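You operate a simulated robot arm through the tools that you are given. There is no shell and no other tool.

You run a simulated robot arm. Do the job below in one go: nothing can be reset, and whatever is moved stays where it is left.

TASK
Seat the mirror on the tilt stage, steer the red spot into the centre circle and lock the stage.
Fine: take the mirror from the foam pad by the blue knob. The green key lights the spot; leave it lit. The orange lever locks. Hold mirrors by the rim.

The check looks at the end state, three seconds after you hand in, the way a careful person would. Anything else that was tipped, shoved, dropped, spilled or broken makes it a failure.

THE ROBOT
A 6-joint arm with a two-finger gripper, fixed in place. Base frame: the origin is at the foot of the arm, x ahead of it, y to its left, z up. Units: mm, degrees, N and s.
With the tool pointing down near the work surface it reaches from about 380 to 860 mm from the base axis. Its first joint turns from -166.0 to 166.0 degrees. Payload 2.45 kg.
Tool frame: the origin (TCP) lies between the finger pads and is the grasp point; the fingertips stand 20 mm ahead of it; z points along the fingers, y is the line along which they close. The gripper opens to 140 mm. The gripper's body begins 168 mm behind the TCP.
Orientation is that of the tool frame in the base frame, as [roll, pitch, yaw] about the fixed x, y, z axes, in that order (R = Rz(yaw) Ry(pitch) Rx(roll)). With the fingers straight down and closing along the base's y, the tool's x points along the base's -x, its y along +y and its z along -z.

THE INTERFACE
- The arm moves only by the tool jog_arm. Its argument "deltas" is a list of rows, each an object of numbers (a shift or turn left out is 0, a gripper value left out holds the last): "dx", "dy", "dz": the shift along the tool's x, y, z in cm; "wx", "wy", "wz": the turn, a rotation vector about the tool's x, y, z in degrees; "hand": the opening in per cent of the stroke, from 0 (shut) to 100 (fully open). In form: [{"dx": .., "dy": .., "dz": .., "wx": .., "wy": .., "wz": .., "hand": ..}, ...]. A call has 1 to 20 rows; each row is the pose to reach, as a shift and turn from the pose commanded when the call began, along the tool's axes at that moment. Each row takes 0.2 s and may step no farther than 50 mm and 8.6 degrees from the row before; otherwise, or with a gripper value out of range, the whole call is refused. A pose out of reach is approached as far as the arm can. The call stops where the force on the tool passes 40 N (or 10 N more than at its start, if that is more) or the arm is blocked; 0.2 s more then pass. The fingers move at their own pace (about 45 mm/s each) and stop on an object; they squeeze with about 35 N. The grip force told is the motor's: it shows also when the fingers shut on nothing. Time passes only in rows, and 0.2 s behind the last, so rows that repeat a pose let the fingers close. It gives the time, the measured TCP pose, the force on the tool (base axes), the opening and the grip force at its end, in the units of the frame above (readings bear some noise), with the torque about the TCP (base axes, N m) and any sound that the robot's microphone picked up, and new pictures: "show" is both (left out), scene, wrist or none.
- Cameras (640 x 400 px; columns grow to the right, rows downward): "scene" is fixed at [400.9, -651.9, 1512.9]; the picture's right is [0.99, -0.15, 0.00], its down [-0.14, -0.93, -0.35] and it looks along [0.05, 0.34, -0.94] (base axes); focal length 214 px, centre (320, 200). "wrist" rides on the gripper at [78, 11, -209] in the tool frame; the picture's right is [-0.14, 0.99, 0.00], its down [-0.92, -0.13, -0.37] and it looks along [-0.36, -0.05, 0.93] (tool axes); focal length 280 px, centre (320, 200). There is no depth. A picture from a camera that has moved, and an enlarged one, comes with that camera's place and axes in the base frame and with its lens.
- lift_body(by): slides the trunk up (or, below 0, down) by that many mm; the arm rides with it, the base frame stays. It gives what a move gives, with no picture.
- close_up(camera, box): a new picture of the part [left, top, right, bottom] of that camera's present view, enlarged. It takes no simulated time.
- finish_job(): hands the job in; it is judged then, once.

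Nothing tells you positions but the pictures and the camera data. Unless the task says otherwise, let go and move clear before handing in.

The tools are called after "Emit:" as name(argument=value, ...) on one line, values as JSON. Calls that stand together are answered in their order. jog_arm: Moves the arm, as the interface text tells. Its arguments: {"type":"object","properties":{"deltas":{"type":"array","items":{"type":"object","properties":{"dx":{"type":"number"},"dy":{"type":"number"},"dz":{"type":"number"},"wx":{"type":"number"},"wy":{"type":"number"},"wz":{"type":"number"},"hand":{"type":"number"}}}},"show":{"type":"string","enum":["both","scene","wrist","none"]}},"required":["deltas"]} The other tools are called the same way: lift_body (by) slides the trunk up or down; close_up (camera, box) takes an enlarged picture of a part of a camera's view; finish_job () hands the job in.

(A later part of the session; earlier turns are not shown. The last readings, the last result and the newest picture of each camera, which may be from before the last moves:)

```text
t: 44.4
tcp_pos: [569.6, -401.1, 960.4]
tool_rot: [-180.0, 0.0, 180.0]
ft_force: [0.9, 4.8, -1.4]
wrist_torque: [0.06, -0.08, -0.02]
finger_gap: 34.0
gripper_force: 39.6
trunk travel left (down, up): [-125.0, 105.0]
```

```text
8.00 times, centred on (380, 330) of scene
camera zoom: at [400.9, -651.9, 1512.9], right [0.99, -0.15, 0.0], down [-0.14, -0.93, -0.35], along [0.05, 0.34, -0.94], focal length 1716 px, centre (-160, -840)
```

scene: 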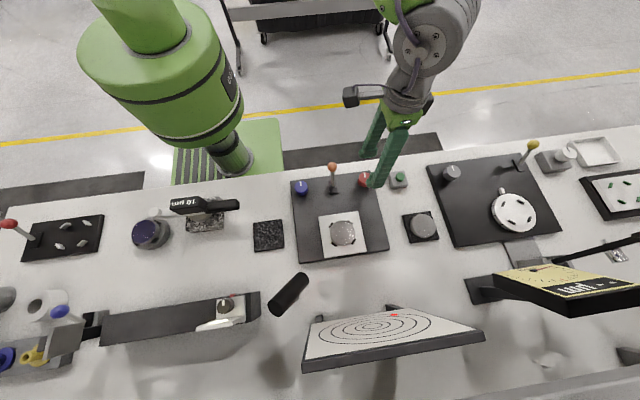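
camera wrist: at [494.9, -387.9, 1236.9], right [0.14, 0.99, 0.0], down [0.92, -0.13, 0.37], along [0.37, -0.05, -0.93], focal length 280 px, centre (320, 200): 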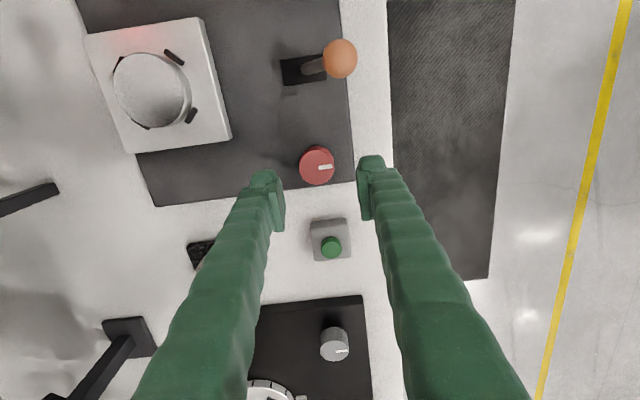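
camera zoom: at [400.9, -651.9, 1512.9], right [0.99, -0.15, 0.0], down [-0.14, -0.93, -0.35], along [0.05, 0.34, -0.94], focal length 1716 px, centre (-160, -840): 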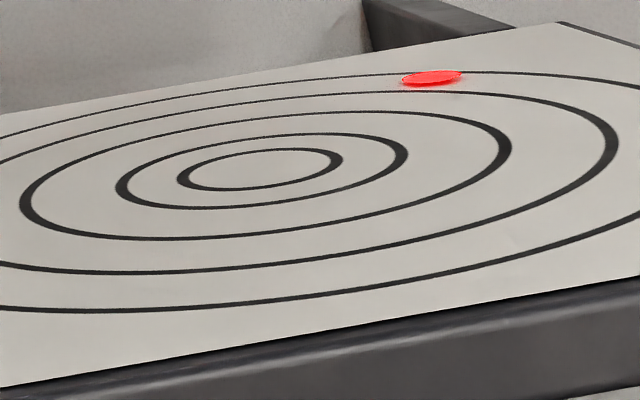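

The red knob is gripped (34 mm). I'll turn it 10° clockwise from above as a test and watch the spot.

Emit:
jog_arm(deltas=[{"wz": 3}, {"wz": 6}, {"wz": 9}, {"wz": 10}, {"wz": 10}], show="none")

Emit:
close_up(camera="scene", box=[340, 310, 420, 350])

Emit:
close_up(camera="wrist", box=[240, 110, 400, 240])

```text
t: 45.6
tcp_pos: [569.2, -402.3, 960.1]
tool_rot: [-180.0, 0.0, 170.0]
ft_force: [-0.7, 4.8, 1.8]
wrist_torque: [0.11, 0.64, -0.06]
finger_gap: 34.2
gripper_force: 45.4
trunk travel left (down, up): [-125.0, 105.0]
```

```text
8.00 times, centred on (380, 330) of scene
camera zoom: at [400.9, -651.9, 1512.9], right [0.99, -0.15, 0.0], down [-0.14, -0.93, -0.35], along [0.05, 0.34, -0.94], focal length 1716 px, centre (-160, -840)
```

zoom: 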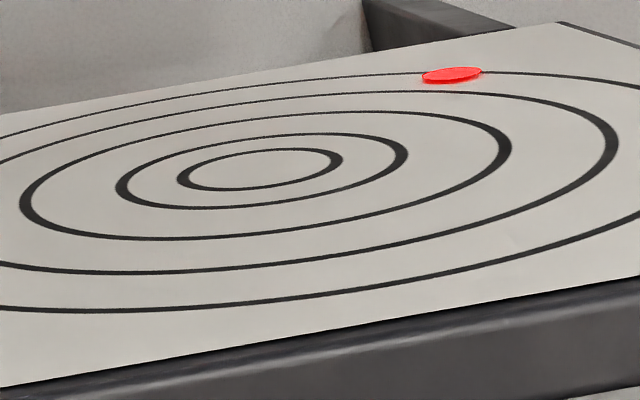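

```text
3.08 times, centred on (320, 175) of wrist
camera zoom: at [495.3, -377.6, 1168.5], right [0.31, 0.95, 0.0], down [0.88, -0.29, 0.37], along [0.35, -0.11, -0.93], focal length 863 px, centre (320, 277)
```

zoom: 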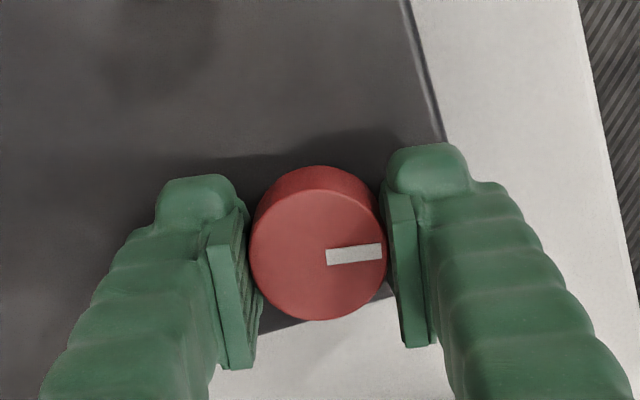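

Turning the red knob clockwise moves the spot rightwards along the screen (about 20 zoom-pixels per 10°). I need to move it left, so I'll zoom in on the rings to quantify the geometry.

Emit:
close_up(camera="scene", box=[355, 312, 395, 337])

Emit:
close_up(camera="scene", box=[300, 300, 490, 375])

```text
16.00 times, centred on (375, 324) of scene
camera zoom: at [400.9, -651.9, 1512.9], right [0.99, -0.15, 0.0], down [-0.14, -0.93, -0.35], along [0.05, 0.34, -0.94], focal length 3432 px, centre (-560, -1792)
```

zoom: 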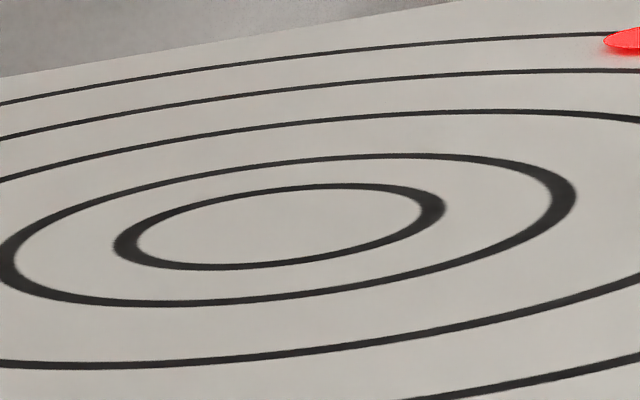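

```text
3.37 times, centred on (395, 338) of scene
camera zoom: at [400.9, -651.9, 1512.9], right [0.99, -0.15, 0.0], down [-0.14, -0.93, -0.35], along [0.05, 0.34, -0.94], focal length 722 px, centre (67, -263)
```

zoom: 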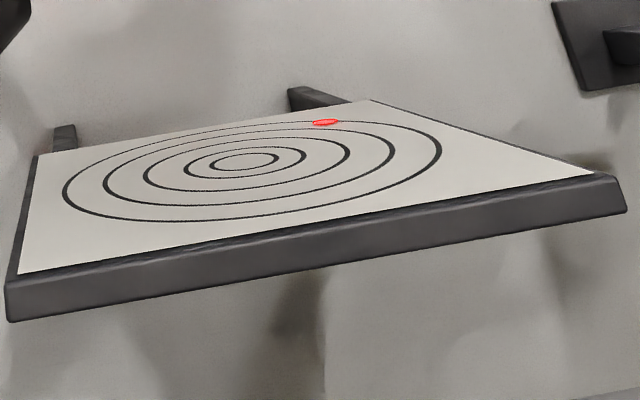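

The screen centre coincides with the ring centre. In screen units (half-width 1, inner circle 0.157) the spot is at about (0.60, 0.63), and red gives about +0.05 in the horizontal per +10°. I'll turn red about 70° counter-clockwise first.

Emit:
jog_arm(deltas=[{"wz": -3}, {"wz": -8}, {"wz": -14}, {"wz": -20}, {"wz": -26}, {"wz": -32}, {"wz": -38}, {"wz": -44}, {"wz": -50}, {"wz": -56}, {"wz": -62}, {"wz": -67}, {"wz": -70}, {"wz": -70}], show="none")

Emit:
close_up(camera="scene", box=[300, 300, 490, 375])

Emit:
close_up(camera="wrist", box=[240, 110, 400, 240])

```text
t: 48.6
tcp_pos: [568.6, -400.1, 960.5]
tool_rot: [180.0, 0.0, -119.8]
ft_force: [-4.8, 27.2, -1.3]
wrist_torque: [0.15, 0.02, -0.03]
finger_gap: 34.3
gripper_force: 45.5
trunk travel left (down, up): [-125.0, 105.0]
```

```text
3.37 times, centred on (395, 338) of scene
camera zoom: at [400.9, -651.9, 1512.9], right [0.99, -0.15, 0.0], down [-0.14, -0.93, -0.35], along [0.05, 0.34, -0.94], focal length 722 px, centre (67, -263)
```

zoom: 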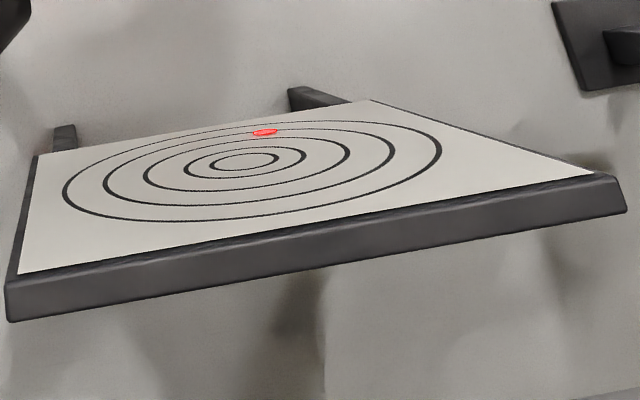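

```text
3.08 times, centred on (320, 175) of wrist
camera zoom: at [521.3, -461.8, 1168.6], right [-0.79, 0.61, 0.0], down [0.57, 0.73, 0.37], along [0.22, 0.29, -0.93], focal length 863 px, centre (320, 277)
```

zoom: 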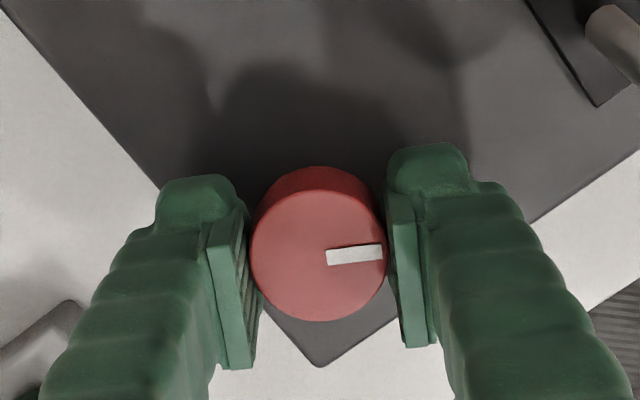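

The spot moved to about (0.27, 0.62), so red needs roughly 55° more. A sideways force of 27 N has built up because the tool isn't exactly on the knob axis, so I'll relieve it by shifting 1 mm in +y.

Emit:
jog_arm(deltas=[{"dx": -0.045, "dy": 0.025}, {"dx": -0.087, "dy": 0.05}, {"dx": -0.087, "dy": 0.05}], show="none")

```text
t: 49.4
tcp_pos: [567.4, -399.3, 960.7]
tool_rot: [180.0, -0.1, -120.0]
ft_force: [-8.0, 22.6, -4.0]
wrist_torque: [0.13, 0.1, -0.09]
finger_gap: 34.0
gripper_force: 44.9
trunk travel left (down, up): [-125.0, 105.0]
```

The force only drops slowly, so I'll release the knob, let the arm relax, and check that nothing has moved before regripping.

Emit:
jog_arm(deltas=[{"hand": 30}, {"hand": 36}, {"hand": 42}, {"hand": 43}], show="none")

Emit:
close_up(camera="wrist", box=[240, 110, 400, 240])

Emit:
close_up(camera="scene", box=[280, 150, 440, 260])

Emit:
close_up(camera="scene", box=[300, 300, 490, 375])

```text
t: 50.4
tcp_pos: [569.7, -402.6, 960.4]
tool_rot: [-180.0, 0.0, -120.0]
ft_force: [0.1, -0.8, -0.4]
wrist_torque: [-0.02, 0.0, 0.0]
finger_gap: 60.4
gripper_force: 0.1
trunk travel left (down, up): [-125.0, 105.0]
```

```text
3.08 times, centred on (320, 175) of wrist
camera zoom: at [522.0, -463.5, 1168.4], right [-0.79, 0.61, 0.0], down [0.57, 0.73, 0.37], along [0.23, 0.29, -0.93], focal length 863 px, centre (320, 277)
```

zoom: 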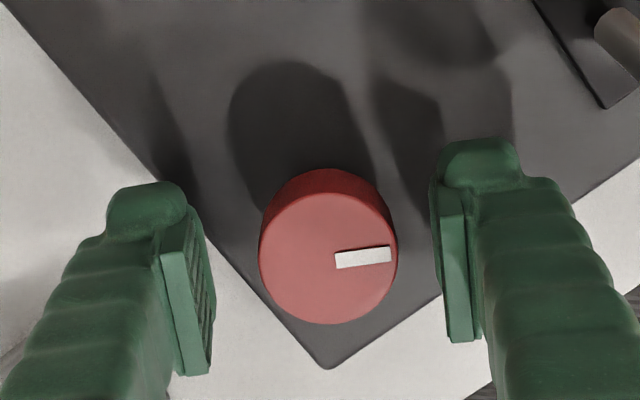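

```text
3.64 times, centred on (360, 205) of scene
camera zoom: at [400.9, -651.9, 1512.9], right [0.99, -0.15, 0.0], down [-0.14, -0.93, -0.35], along [0.05, 0.34, -0.94], focal length 780 px, centre (174, 182)
```

zoom: 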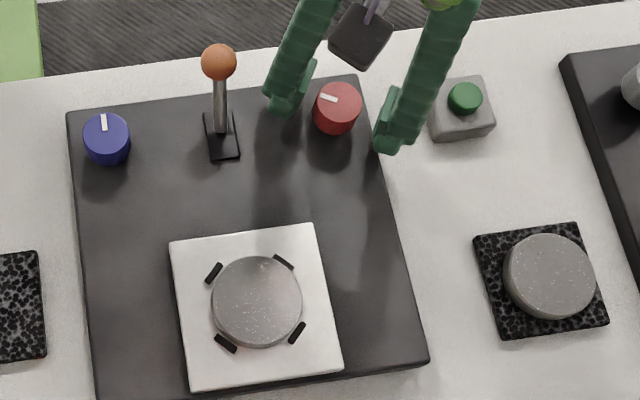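

```text
3.37 times, centred on (395, 338) of scene
camera zoom: at [400.9, -651.9, 1512.9], right [0.99, -0.15, 0.0], down [-0.14, -0.93, -0.35], along [0.05, 0.34, -0.94], focal length 722 px, centre (67, -263)
```

zoom: 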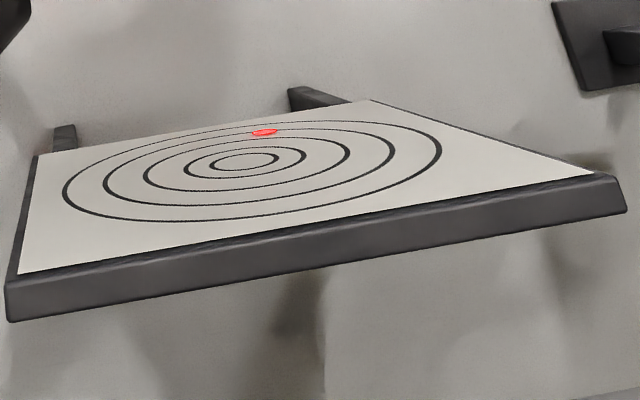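

The stage hasn't moved and the spot stayed put. From the image and forces, the knob axis lies about 2.7 mm toward -x of my TCP. I'll correct that and turn the open gripper back to its start angle around the knob, then look.

Emit:
jog_arm(deltas=[{"dx": 0.144, "dy": 0.229, "hand": 43}, {"dx": 0.144, "dy": 0.229, "wz": 7}, {"dx": 0.144, "dy": 0.229, "wz": 14}, {"dx": 0.144, "dy": 0.229, "wz": 21}, {"dx": 0.144, "dy": 0.229, "wz": 28}, {"dx": 0.144, "dy": 0.229, "wz": 35}, {"dx": 0.144, "dy": 0.229, "wz": 42}, {"dx": 0.144, "dy": 0.229, "wz": 49}, {"dx": 0.144, "dy": 0.229, "wz": 56}, {"dx": 0.144, "dy": 0.229, "wz": 60}, {"dx": 0.144, "dy": 0.229, "wz": 60}], show="none")

Emit:
close_up(camera="wrist", box=[240, 110, 400, 240])

```text
t: 52.8
tcp_pos: [567.2, -402.3, 960.5]
tool_rot: [-180.0, 0.0, 179.9]
ft_force: [0.2, -0.1, 0.1]
wrist_torque: [0.03, 0.03, 0.0]
finger_gap: 60.1
gripper_force: 0.2
trunk travel left (down, up): [-125.0, 105.0]
```

```text
3.08 times, centred on (320, 175) of wrist
camera zoom: at [489.9, -390.5, 1168.5], right [0.14, 0.99, 0.0], down [0.92, -0.13, 0.37], along [0.37, -0.05, -0.93], focal length 863 px, centre (320, 277)
```

zoom: 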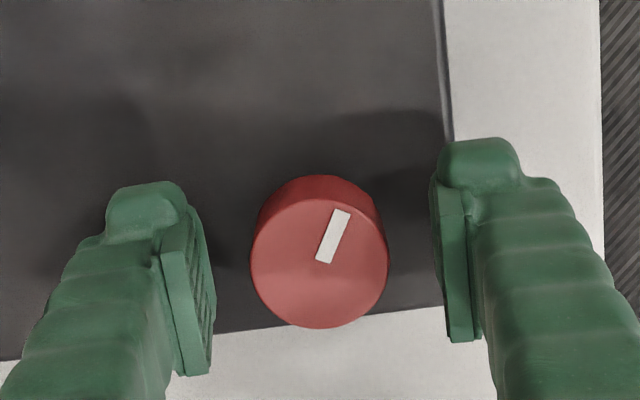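

Now the knob sits symmetric between the pads. I'll close and turn another 55° counter-clockwise, monitoring force.

Emit:
jog_arm(deltas=[{"hand": 32}, {"hand": 25}, {"hand": 20}, {"hand": 20}, {"wz": -4, "hand": 20}, {"wz": -9}, {"wz": -15}, {"wz": -21}, {"wz": -27}, {"wz": -30}, {"wz": -30}], show="none")

Emit:
close_up(camera="scene", box=[300, 300, 490, 375])

```text
t: 55.2
tcp_pos: [567.3, -401.9, 961.4]
tool_rot: [-179.9, 0.0, -149.9]
ft_force: [0.1, -2.9, 4.5]
wrist_torque: [-0.11, 0.09, 0.04]
finger_gap: 34.9
gripper_force: 45.0
trunk travel left (down, up): [-125.0, 105.0]
```

```text
3.37 times, centred on (395, 338) of scene
camera zoom: at [400.9, -651.9, 1512.9], right [0.99, -0.15, 0.0], down [-0.14, -0.93, -0.35], along [0.05, 0.34, -0.94], focal length 722 px, centre (67, -263)
```

zoom: 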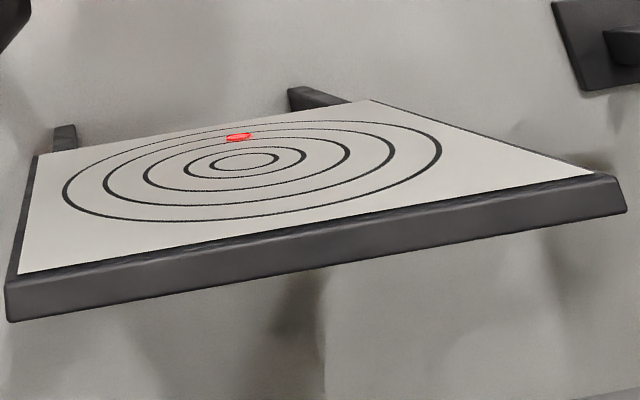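

The forces are small now and the spot is at about (0.11, 0.58). I'll turn 21° more counter-clockwise and measure with a higher zoom.

Emit:
jog_arm(deltas=[{"wz": -4}, {"wz": -9}, {"wz": -14}, {"wz": -18}, {"wz": -20}, {"wz": -20}], show="none")

Emit:
close_up(camera="scene", box=[340, 310, 420, 350])

Emit:
close_up(camera="scene", box=[345, 308, 395, 338])

```text
t: 56.6
tcp_pos: [567.3, -401.3, 960.8]
tool_rot: [-179.9, 0.0, -129.9]
ft_force: [5.1, 1.4, 8.0]
wrist_torque: [0.18, -0.18, 0.05]
finger_gap: 34.6
gripper_force: 45.3
trunk travel left (down, up): [-125.0, 105.0]
```

```text
8.00 times, centred on (380, 330) of scene
camera zoom: at [400.9, -651.9, 1512.9], right [0.99, -0.15, 0.0], down [-0.14, -0.93, -0.35], along [0.05, 0.34, -0.94], focal length 1716 px, centre (-160, -840)
```

zoom: 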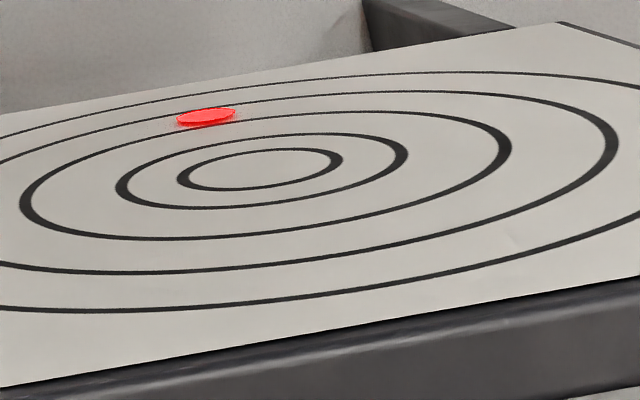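

```text
12.80 times, centred on (370, 323) of scene
camera zoom: at [400.9, -651.9, 1512.9], right [0.99, -0.15, 0.0], down [-0.14, -0.93, -0.35], along [0.05, 0.34, -0.94], focal length 2745 px, centre (-320, -1374)
```

zoom: 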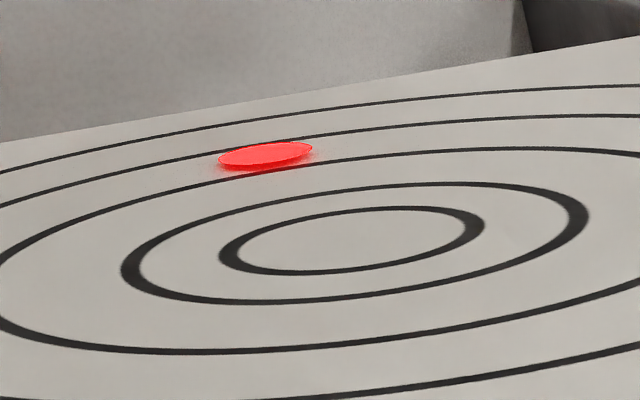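

The spot's horizontal offset is now only about 0.024. I'll turn 4° more, release the red knob, and rise.

Emit:
jog_arm(deltas=[{"wz": -2}, {"wz": -4}, {"wz": -4}, {"wz": -4, "hand": 30}, {"wz": -4, "hand": 38}, {"wz": -4, "hand": 43}, {"wz": -4, "hand": 43}, {"wz": -4, "dz": -2, "hand": 43}, {"wz": -4, "dz": -6, "hand": 43}, {"wz": -4, "dz": -10, "hand": 43}], show="scene")

Emit:
close_up(camera="scene", box=[340, 310, 420, 350])

Emit:
close_up(camera="scene", box=[280, 150, 440, 260])

```text
t: 58.8
tcp_pos: [566.4, -401.4, 1060.0]
tool_rot: [-180.0, 0.0, -126.0]
ft_force: [-0.1, 0.5, 0.3]
wrist_torque: [-0.02, -0.01, -0.01]
finger_gap: 60.1
gripper_force: 0.0
trunk travel left (down, up): [-125.0, 105.0]
```

scene: 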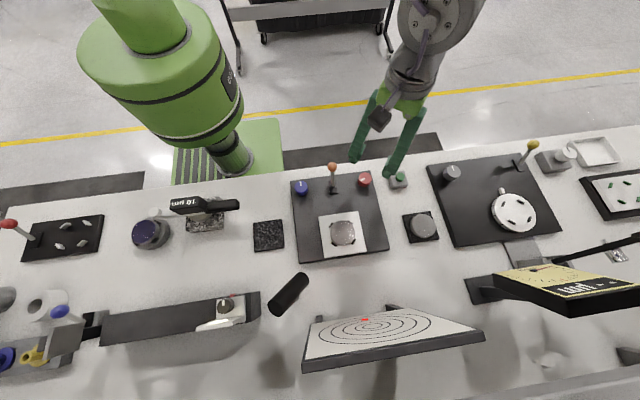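

```text
8.00 times, centred on (380, 330) of scene
camera zoom: at [400.9, -651.9, 1512.9], right [0.99, -0.15, 0.0], down [-0.14, -0.93, -0.35], along [0.05, 0.34, -0.94], focal length 1716 px, centre (-160, -840)
```

zoom: 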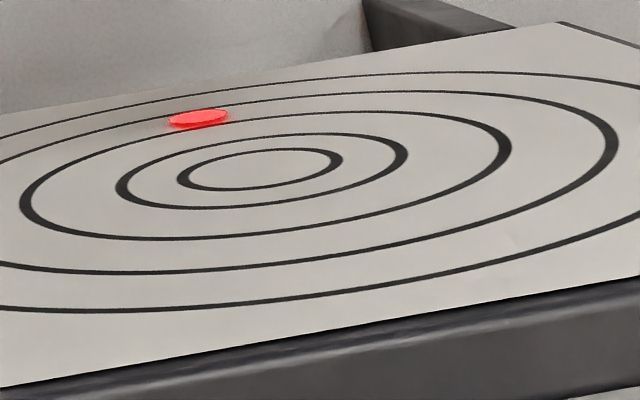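

```text
3.64 times, centred on (360, 205) of scene
camera zoom: at [400.9, -651.9, 1512.9], right [0.99, -0.15, 0.0], down [-0.14, -0.93, -0.35], along [0.05, 0.34, -0.94], focal length 780 px, centre (174, 182)
```

zoom: 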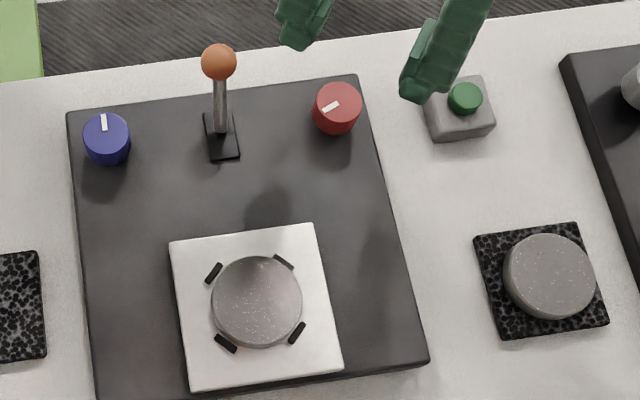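

The horizontal is now almost perfect (u≈0.01). Next the blue knob, which I estimate at (384,-400.5); I'll travel at height, turning the gripper back to its default yaw, and look.

Emit:
jog_arm(deltas=[{"dx": 1.52, "dy": 2.12, "wz": 7.7}, {"dx": 3.05, "dy": 4.25, "wz": 15.4}, {"dx": 4.57, "dy": 6.37, "wz": 23.1}, {"dx": 6.1, "dy": 8.5, "wz": 30.9}, {"dx": 7.62, "dy": 10.62, "wz": 38.6}, {"dx": 9.15, "dy": 12.75, "wz": 46.3}, {"dx": 10.67, "dy": 14.87, "wz": 54}, {"dx": 10.67, "dy": 14.87, "wz": 54, "dz": 4}, {"dx": 10.67, "dy": 14.87, "wz": 54, "dz": 7.5}, {"dx": 10.67, "dy": 14.87, "wz": 54, "dz": 7.5}], show="wrist")

Emit:
close_up(camera="wrist", box=[240, 110, 400, 240])

Emit:
close_up(camera="scene", box=[270, 150, 360, 220])

```text
t: 61.0
tcp_pos: [384.0, -401.8, 985.6]
tool_rot: [180.0, 0.0, -180.0]
ft_force: [-0.2, 0.4, 0.3]
wrist_torque: [0.0, -0.04, -0.01]
finger_gap: 60.3
gripper_force: 0.0
trunk travel left (down, up): [-125.0, 105.0]
camera wrist: at [306.8, -390.2, 1194.1], right [0.14, 0.99, 0.0], down [0.92, -0.13, 0.37], along [0.37, -0.05, -0.93], focal length 280 px, centre (320, 200)
```

wrist: 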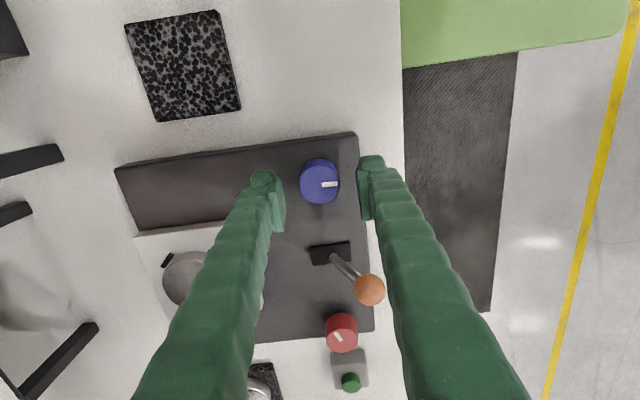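

```text
3.08 times, centred on (320, 175) of wrist
camera zoom: at [306.8, -390.2, 1194.1], right [0.14, 0.99, 0.0], down [0.92, -0.13, 0.37], along [0.37, -0.05, -0.93], focal length 863 px, centre (320, 277)
```

zoom: 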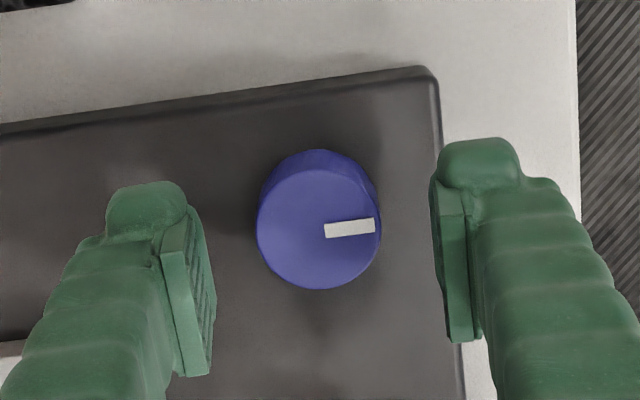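

```text
5.71 times, centred on (315, 185) of scene
camera zoom: at [400.9, -651.9, 1512.9], right [0.99, -0.15, 0.0], down [-0.14, -0.93, -0.35], along [0.05, 0.34, -0.94], focal length 1226 px, centre (349, 286)
```

zoom: 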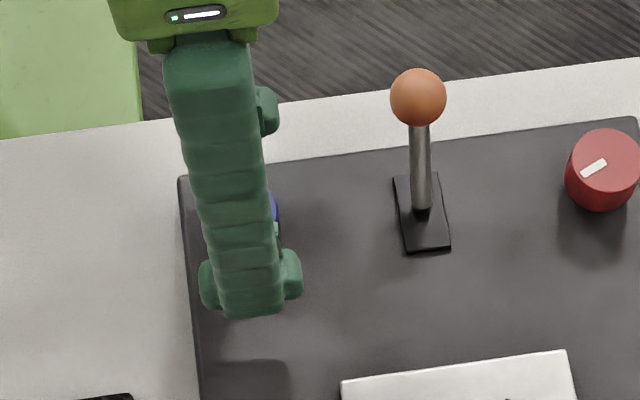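

The blue knob is centred within half a millimetre. I'll lower, grip it, and make a 10° clockwise test turn.

Emit:
jog_arm(deltas=[{"dz": 1.2}, {"dz": 2.2}, {"dz": 2.5}, {"dz": 2.5, "hand": 32}, {"dz": 2.5, "hand": 25}, {"dz": 2.5, "hand": 20}, {"dz": 2.5, "hand": 20}, {"dz": 2.5, "wz": 4}, {"dz": 2.5, "wz": 8}, {"dz": 2.5, "wz": 10}, {"dz": 2.5, "wz": 10}], show="none")

Emit:
close_up(camera="scene", box=[340, 310, 420, 350])

Emit:
close_up(camera="wrist", box=[240, 110, 400, 240])

```text
t: 63.4
tcp_pos: [384.6, -402.2, 961.0]
tool_rot: [-179.9, 0.2, 170.0]
ft_force: [0.2, -16.8, 7.5]
wrist_torque: [-0.14, 0.32, 0.04]
finger_gap: 34.1
gripper_force: 44.5
trunk travel left (down, up): [-125.0, 105.0]
```

```text
8.00 times, centred on (380, 330) of scene
camera zoom: at [400.9, -651.9, 1512.9], right [0.99, -0.15, 0.0], down [-0.14, -0.93, -0.35], along [0.05, 0.34, -0.94], focal length 1716 px, centre (-160, -840)
```

zoom: 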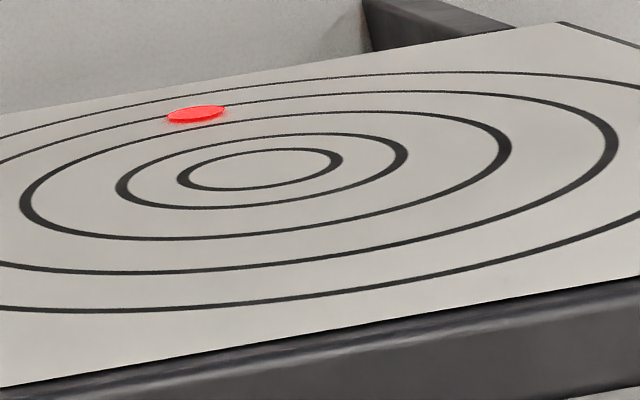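

```text
3.08 times, centred on (320, 175) of wrist
camera zoom: at [310.2, -377.1, 1168.8], right [0.31, 0.95, 0.0], down [0.88, -0.29, 0.37], along [0.35, -0.12, -0.93], focal length 863 px, centre (320, 277)
```

zoom: 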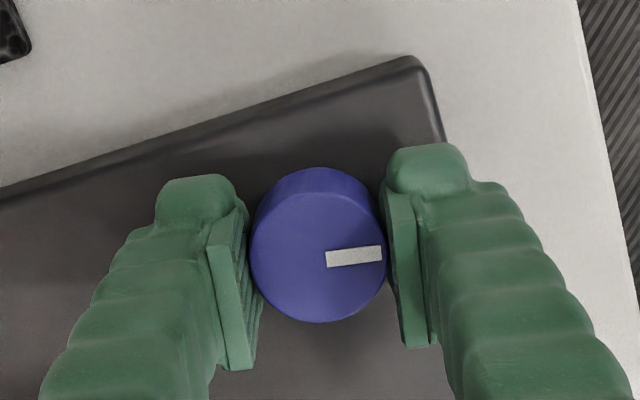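

Clockwise on blue moves the spot up (away), so I need to turn it counter-clockwise, about 120° in total. I'll relieve the sideways force by 1.5 mm in -y and turn back 65°.

Emit:
jog_arm(deltas=[{"dx": -0.026, "dy": -0.148}, {"dx": -0.026, "dy": -0.148, "wz": -4}, {"dx": -0.026, "dy": -0.148, "wz": -9}, {"dx": -0.026, "dy": -0.148, "wz": -15}, {"dx": -0.026, "dy": -0.148, "wz": -21}, {"dx": -0.026, "dy": -0.148, "wz": -27}, {"dx": -0.026, "dy": -0.148, "wz": -33}, {"dx": -0.026, "dy": -0.148, "wz": -39}, {"dx": -0.026, "dy": -0.148, "wz": -45}, {"dx": -0.026, "dy": -0.148, "wz": -51}, {"dx": -0.026, "dy": -0.148, "wz": -57}, {"dx": -0.026, "dy": -0.148, "wz": -62}, {"dx": -0.026, "dy": -0.148, "wz": -65}, {"dx": -0.026, "dy": -0.148, "wz": -65}], show="none")

Emit:
close_up(camera="scene", box=[340, 310, 420, 350])

Emit:
close_up(camera="wrist", box=[240, 110, 400, 240])

```text
t: 66.4
tcp_pos: [384.2, -401.0, 959.8]
tool_rot: [179.9, 0.1, -124.9]
ft_force: [11.0, 10.6, 4.3]
wrist_torque: [0.01, -0.04, 0.01]
finger_gap: 34.1
gripper_force: 45.1
trunk travel left (down, up): [-125.0, 105.0]
```

```text
8.00 times, centred on (380, 330) of scene
camera zoom: at [400.9, -651.9, 1512.9], right [0.99, -0.15, 0.0], down [-0.14, -0.93, -0.35], along [0.05, 0.34, -0.94], focal length 1716 px, centre (-160, -840)
```

zoom: 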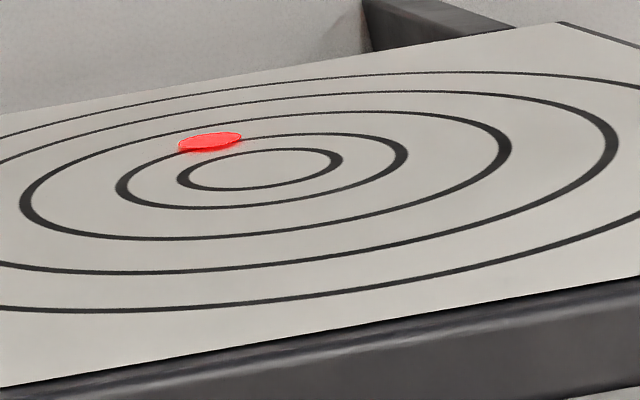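

```text
3.08 times, centred on (320, 175) of wrist
camera zoom: at [331.4, -458.5, 1167.8], right [-0.73, 0.68, 0.0], down [0.63, 0.68, 0.37], along [0.25, 0.27, -0.93], focal length 863 px, centre (320, 277)
```

zoom: 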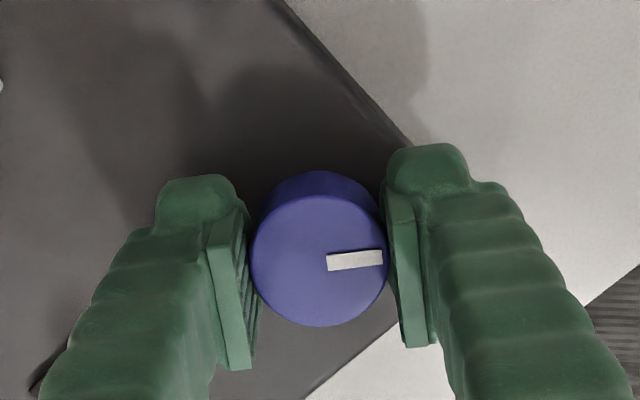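

The vertical offset dropped to about 0.37 and horizontal is about -0.02. I'll release blue, check centring, and turn back for another bite.

Emit:
jog_arm(deltas=[{"hand": 30}, {"hand": 38}, {"hand": 43}, {"hand": 43}], show="none")

Emit:
close_up(camera="wrist", box=[240, 110, 400, 240])

```text
t: 67.4
tcp_pos: [383.9, -402.3, 960.3]
tool_rot: [-179.9, 0.0, -125.0]
ft_force: [0.8, -0.4, 0.9]
wrist_torque: [0.02, -0.02, 0.03]
finger_gap: 60.0
gripper_force: 0.0
trunk travel left (down, up): [-125.0, 105.0]
```

```text
3.08 times, centred on (320, 175) of wrist
camera zoom: at [331.0, -459.8, 1168.2], right [-0.73, 0.68, 0.0], down [0.63, 0.68, 0.37], along [0.25, 0.27, -0.93], focal length 863 px, centre (320, 277)
```

zoom: 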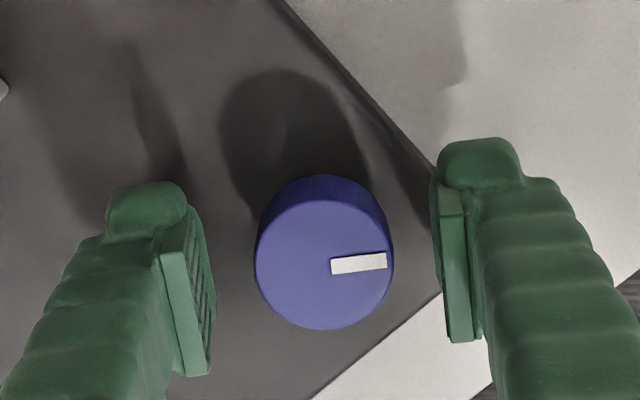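

I'll nudge by under a millimetre to centre and rotate the open gripper 80° clockwise around the knob for the next bite.

Emit:
jog_arm(deltas=[{"dx": -0.034, "dy": 0.073, "wz": 5}, {"dx": -0.034, "dy": 0.073, "wz": 13}, {"dx": -0.034, "dy": 0.073, "wz": 21}, {"dx": -0.034, "dy": 0.073, "wz": 29}, {"dx": -0.034, "dy": 0.073, "wz": 37}, {"dx": -0.034, "dy": 0.073, "wz": 45}, {"dx": -0.034, "dy": 0.073, "wz": 53}, {"dx": -0.034, "dy": 0.073, "wz": 61}, {"dx": -0.034, "dy": 0.073, "wz": 69}, {"dx": -0.034, "dy": 0.073, "wz": 76}, {"dx": -0.034, "dy": 0.073, "wz": 80}, {"dx": -0.034, "dy": 0.073, "wz": 80}], show="none")

Emit:
close_up(camera="wrist", box=[240, 110, 400, 240])

```text
t: 70.0
tcp_pos: [383.4, -402.2, 960.5]
tool_rot: [180.0, 0.0, 154.8]
ft_force: [-0.7, -0.9, 0.0]
wrist_torque: [0.04, 0.0, 0.02]
finger_gap: 60.4
gripper_force: 0.0
trunk travel left (down, up): [-125.0, 105.0]
```

```text
3.08 times, centred on (320, 175) of wrist
camera zoom: at [318.3, -358.1, 1168.0], right [0.54, 0.84, 0.0], down [0.78, -0.51, 0.37], along [0.31, -0.2, -0.93], focal length 863 px, centre (320, 277)
```

zoom: 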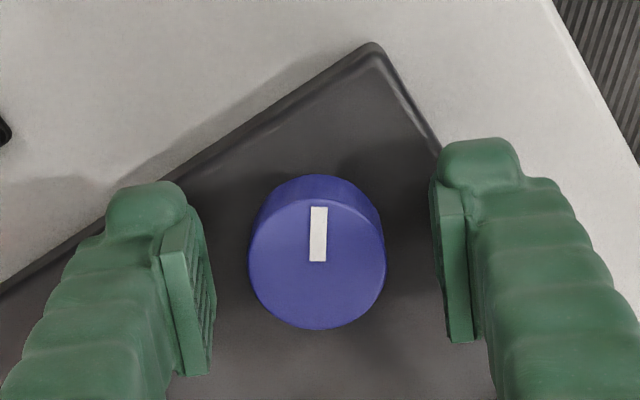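

Centring is good within 0.6 mm. I'll grip and turn 60° counter-clockwise, then measure.

Emit:
jog_arm(deltas=[{"hand": 32}, {"hand": 25}, {"hand": 20}, {"hand": 20}, {"wz": -4}, {"wz": -9}, {"wz": -15}, {"wz": -21}, {"wz": -27}, {"wz": -33}, {"wz": -39}, {"wz": -45}, {"wz": -51}, {"wz": -57}, {"wz": -60}, {"wz": -60}], show="none")

Emit:
close_up(camera="scene", box=[345, 308, 395, 338])

Emit:
close_up(camera="scene", box=[340, 310, 420, 350])

```text
t: 73.4
tcp_pos: [382.7, -401.3, 960.3]
tool_rot: [-179.9, 0.0, -144.9]
ft_force: [-2.9, -5.4, 2.3]
wrist_torque: [0.0, -0.03, 0.03]
finger_gap: 33.6
gripper_force: 45.6
trunk travel left (down, up): [-125.0, 105.0]
```

```text
12.80 times, centred on (370, 323) of scene
camera zoom: at [400.9, -651.9, 1512.9], right [0.99, -0.15, 0.0], down [-0.14, -0.93, -0.35], along [0.05, 0.34, -0.94], focal length 2745 px, centre (-320, -1374)
```

zoom: 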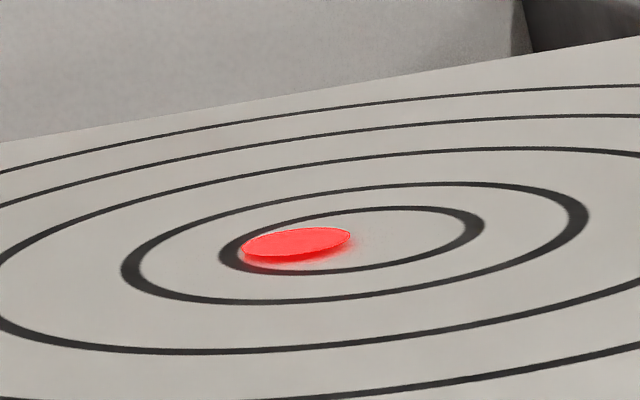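

```text
8.00 times, centred on (380, 330) of scene
camera zoom: at [400.9, -651.9, 1512.9], right [0.99, -0.15, 0.0], down [-0.14, -0.93, -0.35], along [0.05, 0.34, -0.94], focal length 1716 px, centre (-160, -840)
```

zoom: 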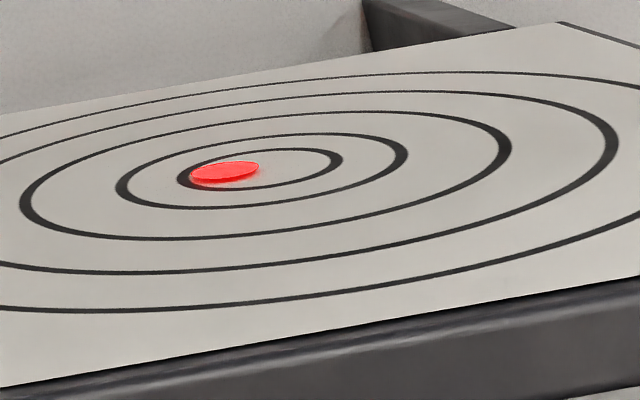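

The spot is already within the inner circle, off by about (-0.06, +0.04). I'll turn blue about 8.5° more counter-clockwise, then release.

Emit:
jog_arm(deltas=[{"wz": -3}, {"wz": -6}, {"wz": -8.5}, {"wz": -8.5}], show="none")

Emit:
close_up(camera="scene", box=[345, 308, 395, 338])

```text
t: 74.4
tcp_pos: [383.2, -402.1, 959.8]
tool_rot: [-180.0, 0.0, -136.4]
ft_force: [-2.2, -3.7, 0.5]
wrist_torque: [-0.05, 0.02, 0.05]
finger_gap: 34.2
gripper_force: 45.1
trunk travel left (down, up): [-125.0, 105.0]
```

```text
12.80 times, centred on (370, 323) of scene
camera zoom: at [400.9, -651.9, 1512.9], right [0.99, -0.15, 0.0], down [-0.14, -0.93, -0.35], along [0.05, 0.34, -0.94], focal length 2745 px, centre (-320, -1374)
```

zoom: 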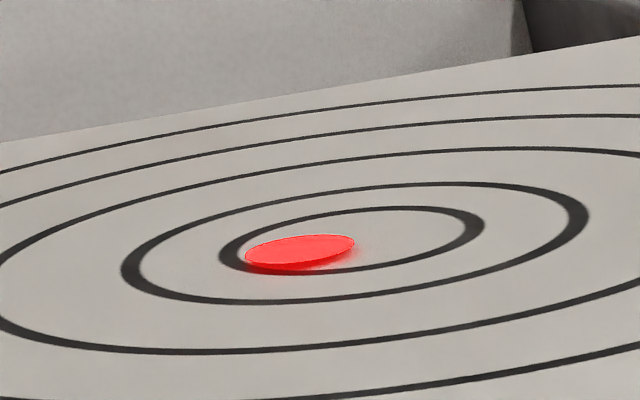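

Vertical is now essentially zero; horizontal is about -0.065, needing about 13° clockwise on red. I'll release blue, rise, and go back above the red knob.

Emit:
jog_arm(deltas=[{"hand": 30}, {"hand": 38}, {"hand": 43}, {"hand": 43}, {"dz": -2}, {"dz": -6}, {"dz": -10}, {"dx": -2.21, "dy": -2.11, "dz": -10, "wz": 7.3}, {"dx": -4.42, "dy": -4.22, "dz": -10, "wz": 14.5}, {"dx": -6.63, "dy": -6.33, "dz": -10, "wz": 21.8}, {"dx": -8.84, "dy": -8.45, "dz": -10, "wz": 29.1}, {"dx": -11.05, "dy": -10.56, "dz": -10, "wz": 36.3}, {"dx": -13.26, "dy": -12.67, "dz": -10, "wz": 43.6}, {"dx": -13.26, "dy": -12.67, "dz": -6, "wz": 43.6}, {"dx": -13.26, "dy": -12.67, "dz": -2.5, "wz": 43.6}, {"dx": -13.26, "dy": -12.67, "dz": -2.5, "wz": 43.6}], show="scene")

Emit:
close_up(camera="wrist", box=[240, 110, 400, 240])

Emit:
close_up(camera="scene", box=[345, 308, 395, 338])

```text
t: 77.8
tcp_pos: [566.9, -401.1, 986.0]
tool_rot: [-180.0, 0.1, 179.9]
ft_force: [0.7, -0.2, -0.1]
wrist_torque: [0.0, 0.01, 0.01]
finger_gap: 60.2
gripper_force: 0.1
trunk travel left (down, up): [-125.0, 105.0]
```

scene: 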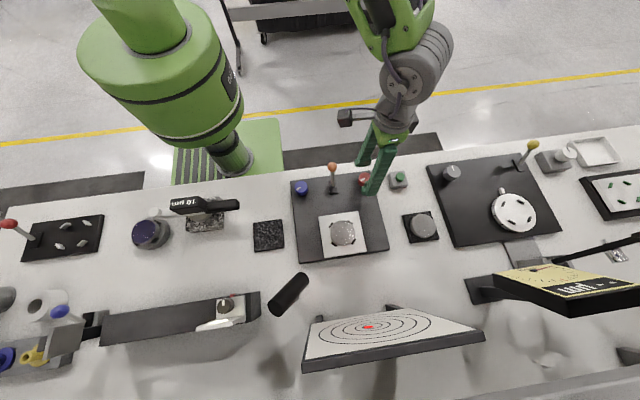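

```text
3.08 times, centred on (320, 175) of wrist
camera zoom: at [489.6, -389.9, 1192.3], right [0.14, 0.99, 0.0], down [0.92, -0.13, 0.37], along [0.37, -0.05, -0.93], focal length 863 px, centre (320, 277)
```

zoom: 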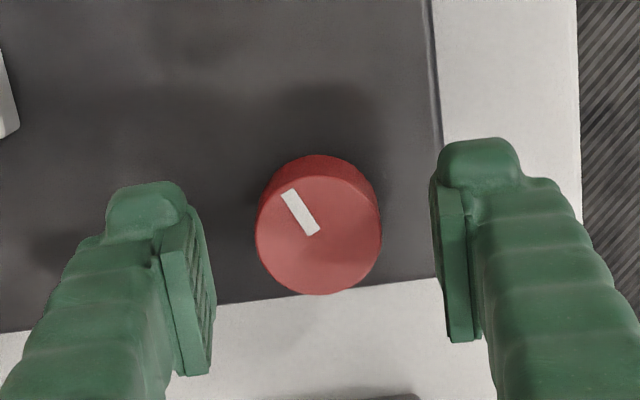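

```text
12.80 times, centred on (370, 323) of scene
camera zoom: at [400.9, -651.9, 1512.9], right [0.99, -0.15, 0.0], down [-0.14, -0.93, -0.35], along [0.05, 0.34, -0.94], focal length 2745 px, centre (-320, -1374)
```

zoom: 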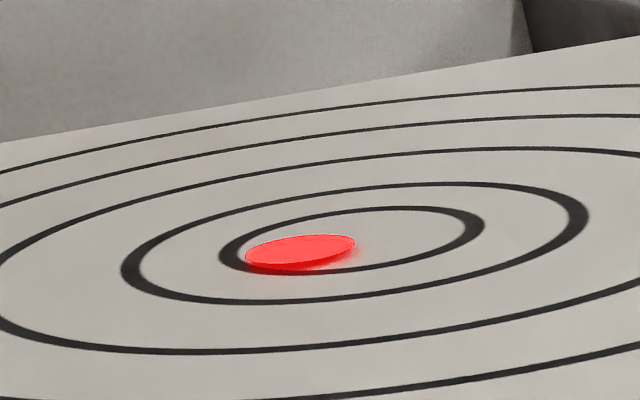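

I'm centred above the red knob. I'll lower, grip, turn 13° clockwise, and measure the spot.

Emit:
jog_arm(deltas=[{"dx": -0.1, "dz": 1.2}, {"dx": -0.1, "dz": 2.2}, {"dx": -0.1, "dz": 2.5}, {"dx": -0.1, "dz": 2.5, "hand": 32}, {"dx": -0.1, "dz": 2.5, "hand": 25}, {"dx": -0.1, "dz": 2.5, "hand": 20}, {"dx": -0.1, "dz": 2.5, "hand": 20}, {"dx": -0.1, "dz": 2.5, "wz": 4}, {"dx": -0.1, "dz": 2.5, "wz": 8}, {"dx": -0.1, "dz": 2.5, "wz": 12}, {"dx": -0.1, "dz": 2.5, "wz": 13}, {"dx": -0.1, "dz": 2.5, "wz": 13}], show="none")

Emit:
close_up(camera="scene", box=[345, 308, 395, 338])

```text
t: 80.4
tcp_pos: [567.6, -401.3, 959.3]
tool_rot: [180.0, -0.2, 167.0]
ft_force: [-1.5, -0.1, -7.2]
wrist_torque: [-0.06, -0.21, -0.04]
finger_gap: 34.4
gripper_force: 44.9
trunk travel left (down, up): [-125.0, 105.0]
```

```text
12.80 times, centred on (370, 323) of scene
camera zoom: at [400.9, -651.9, 1512.9], right [0.99, -0.15, 0.0], down [-0.14, -0.93, -0.35], along [0.05, 0.34, -0.94], focal length 2745 px, centre (-320, -1374)
```

zoom: 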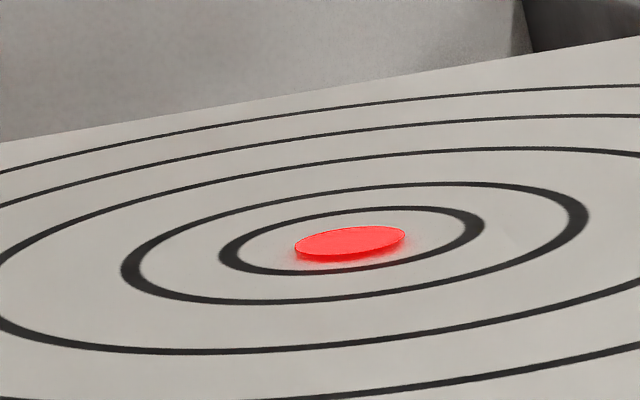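

The spot is now centred (within about 2 zoom pixels of the ring centre). I'll release red, rise, and go above the orange lever at about (476,-365,984) to inspect it.

Emit:
jog_arm(deltas=[{"hand": 30}, {"hand": 38}, {"hand": 43}, {"hand": 43}, {"dz": -2}, {"dz": -6}, {"dz": -10}, {"dx": 3.2, "dy": 0.5, "dz": -10, "wz": -5}, {"dx": 6.4, "dy": 1.0, "dz": -10, "wz": -10}, {"dx": 9.68, "dy": 1.51, "dz": -10, "wz": -13}, {"dx": 9.68, "dy": 1.51, "dz": -10, "wz": -13}], show="both")

Emit:
close_up(camera="scene", box=[345, 308, 395, 338])

Emit:
close_up(camera="wrist", box=[240, 110, 400, 240])

Emit:
close_up(camera="scene", box=[310, 150, 360, 200])

```text
t: 82.8
tcp_pos: [476.4, -365.0, 1059.2]
tool_rot: [180.0, 0.1, 179.9]
ft_force: [0.0, 0.5, -0.1]
wrist_torque: [0.01, -0.01, -0.01]
finger_gap: 60.2
gripper_force: 0.0
trunk travel left (down, up): [-125.0, 105.0]
camera wrist: at [398.9, -354.6, 1267.2], right [0.14, 0.99, 0.0], down [0.92, -0.13, 0.37], along [0.37, -0.05, -0.93], focal length 280 px, centre (320, 200)
```

scene: 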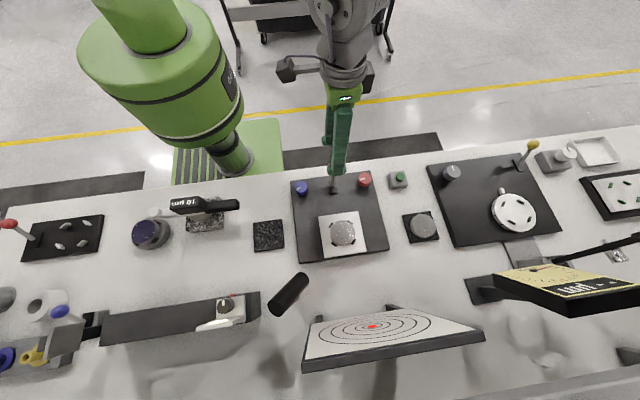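
wrist: 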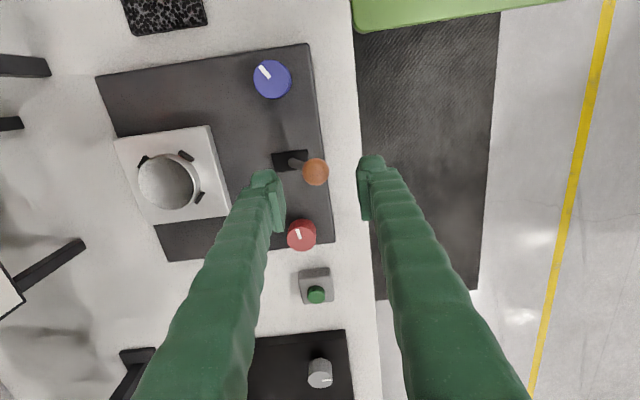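

```text
12.80 times, centred on (370, 323) of scene
camera zoom: at [400.9, -651.9, 1512.9], right [0.99, -0.15, 0.0], down [-0.14, -0.93, -0.35], along [0.05, 0.34, -0.94], focal length 2745 px, centre (-320, -1374)
```

zoom: 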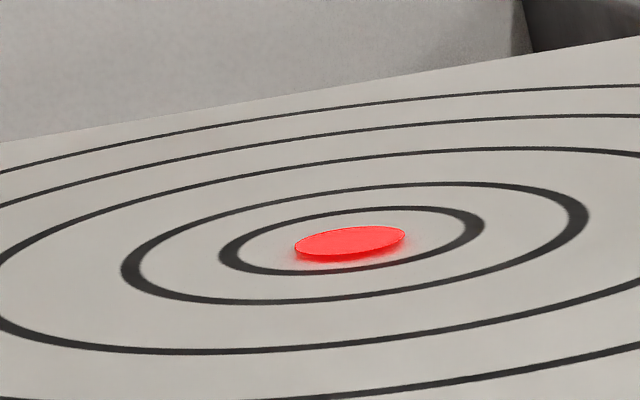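

```text
3.08 times, centred on (320, 175) of wrist
camera zoom: at [398.9, -354.6, 1267.2], right [0.14, 0.99, 0.0], down [0.92, -0.13, 0.37], along [0.37, -0.05, -0.93], focal length 863 px, centre (320, 277)
```

zoom: 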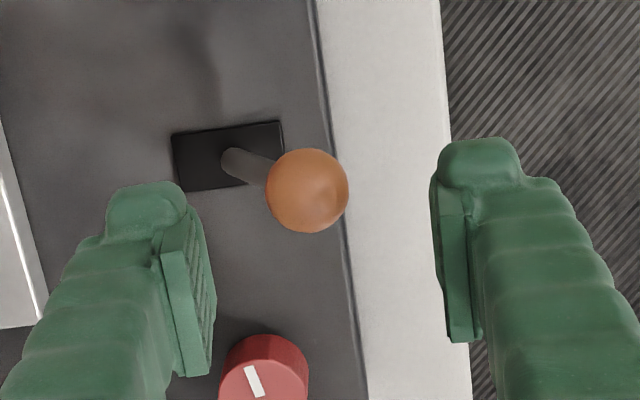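

```text
8.00 times, centred on (335, 175) of scene
camera zoom: at [400.9, -651.9, 1512.9], right [0.99, -0.15, 0.0], down [-0.14, -0.93, -0.35], along [0.05, 0.34, -0.94], focal length 1716 px, centre (200, 400)
```

zoom: 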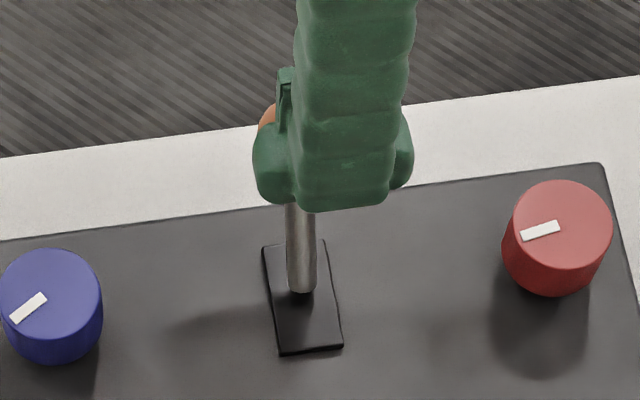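

The spot holds at the centre. The lever leans toward +y, with its pivot near y≈-401, so locking should be the throw toward -y. I'll straddle the ball with the fingers first.

Emit:
jog_arm(deltas=[{"dy": -0.45, "hand": 40}, {"dy": -0.45, "hand": 36}, {"dy": -0.45, "dz": 3, "hand": 36}, {"dy": -0.45, "dz": 6, "hand": 36}, {"dy": -0.45, "dz": 7.6, "hand": 36}, {"dy": -0.45, "dz": 7.6, "hand": 36}], show="none")

Emit:
close_up(camera="wrist", box=[240, 110, 400, 240])

Emit:
close_up(camera="scene", box=[310, 150, 360, 200])

```text
t: 84.2
tcp_pos: [477.4, -369.8, 983.3]
tool_rot: [180.0, -0.1, 179.8]
ft_force: [-0.1, -0.2, 0.4]
wrist_torque: [0.01, 0.01, 0.01]
finger_gap: 50.6
gripper_force: 0.0
trunk travel left (down, up): [-125.0, 105.0]
```

```text
3.08 times, centred on (320, 175) of wrist
camera zoom: at [400.6, -358.5, 1191.9], right [0.14, 0.99, 0.0], down [0.92, -0.13, 0.37], along [0.37, -0.05, -0.93], focal length 863 px, centre (320, 277)
```

zoom: 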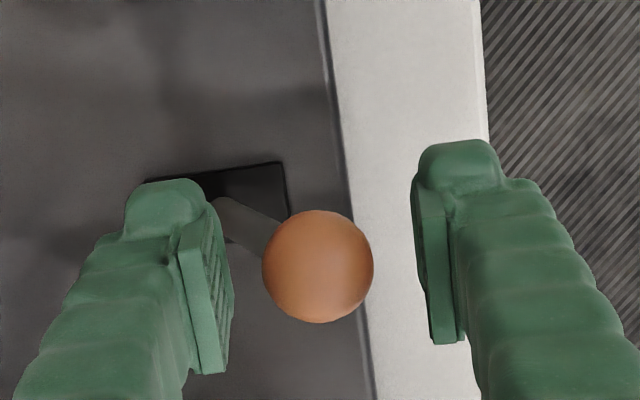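

```text
8.00 times, centred on (335, 175) of scene
camera zoom: at [400.9, -651.9, 1512.9], right [0.99, -0.15, 0.0], down [-0.14, -0.93, -0.35], along [0.05, 0.34, -0.94], focal length 1716 px, centre (200, 400)
```

zoom: 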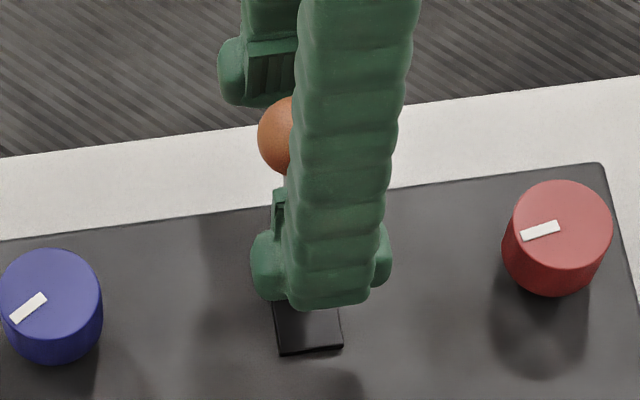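

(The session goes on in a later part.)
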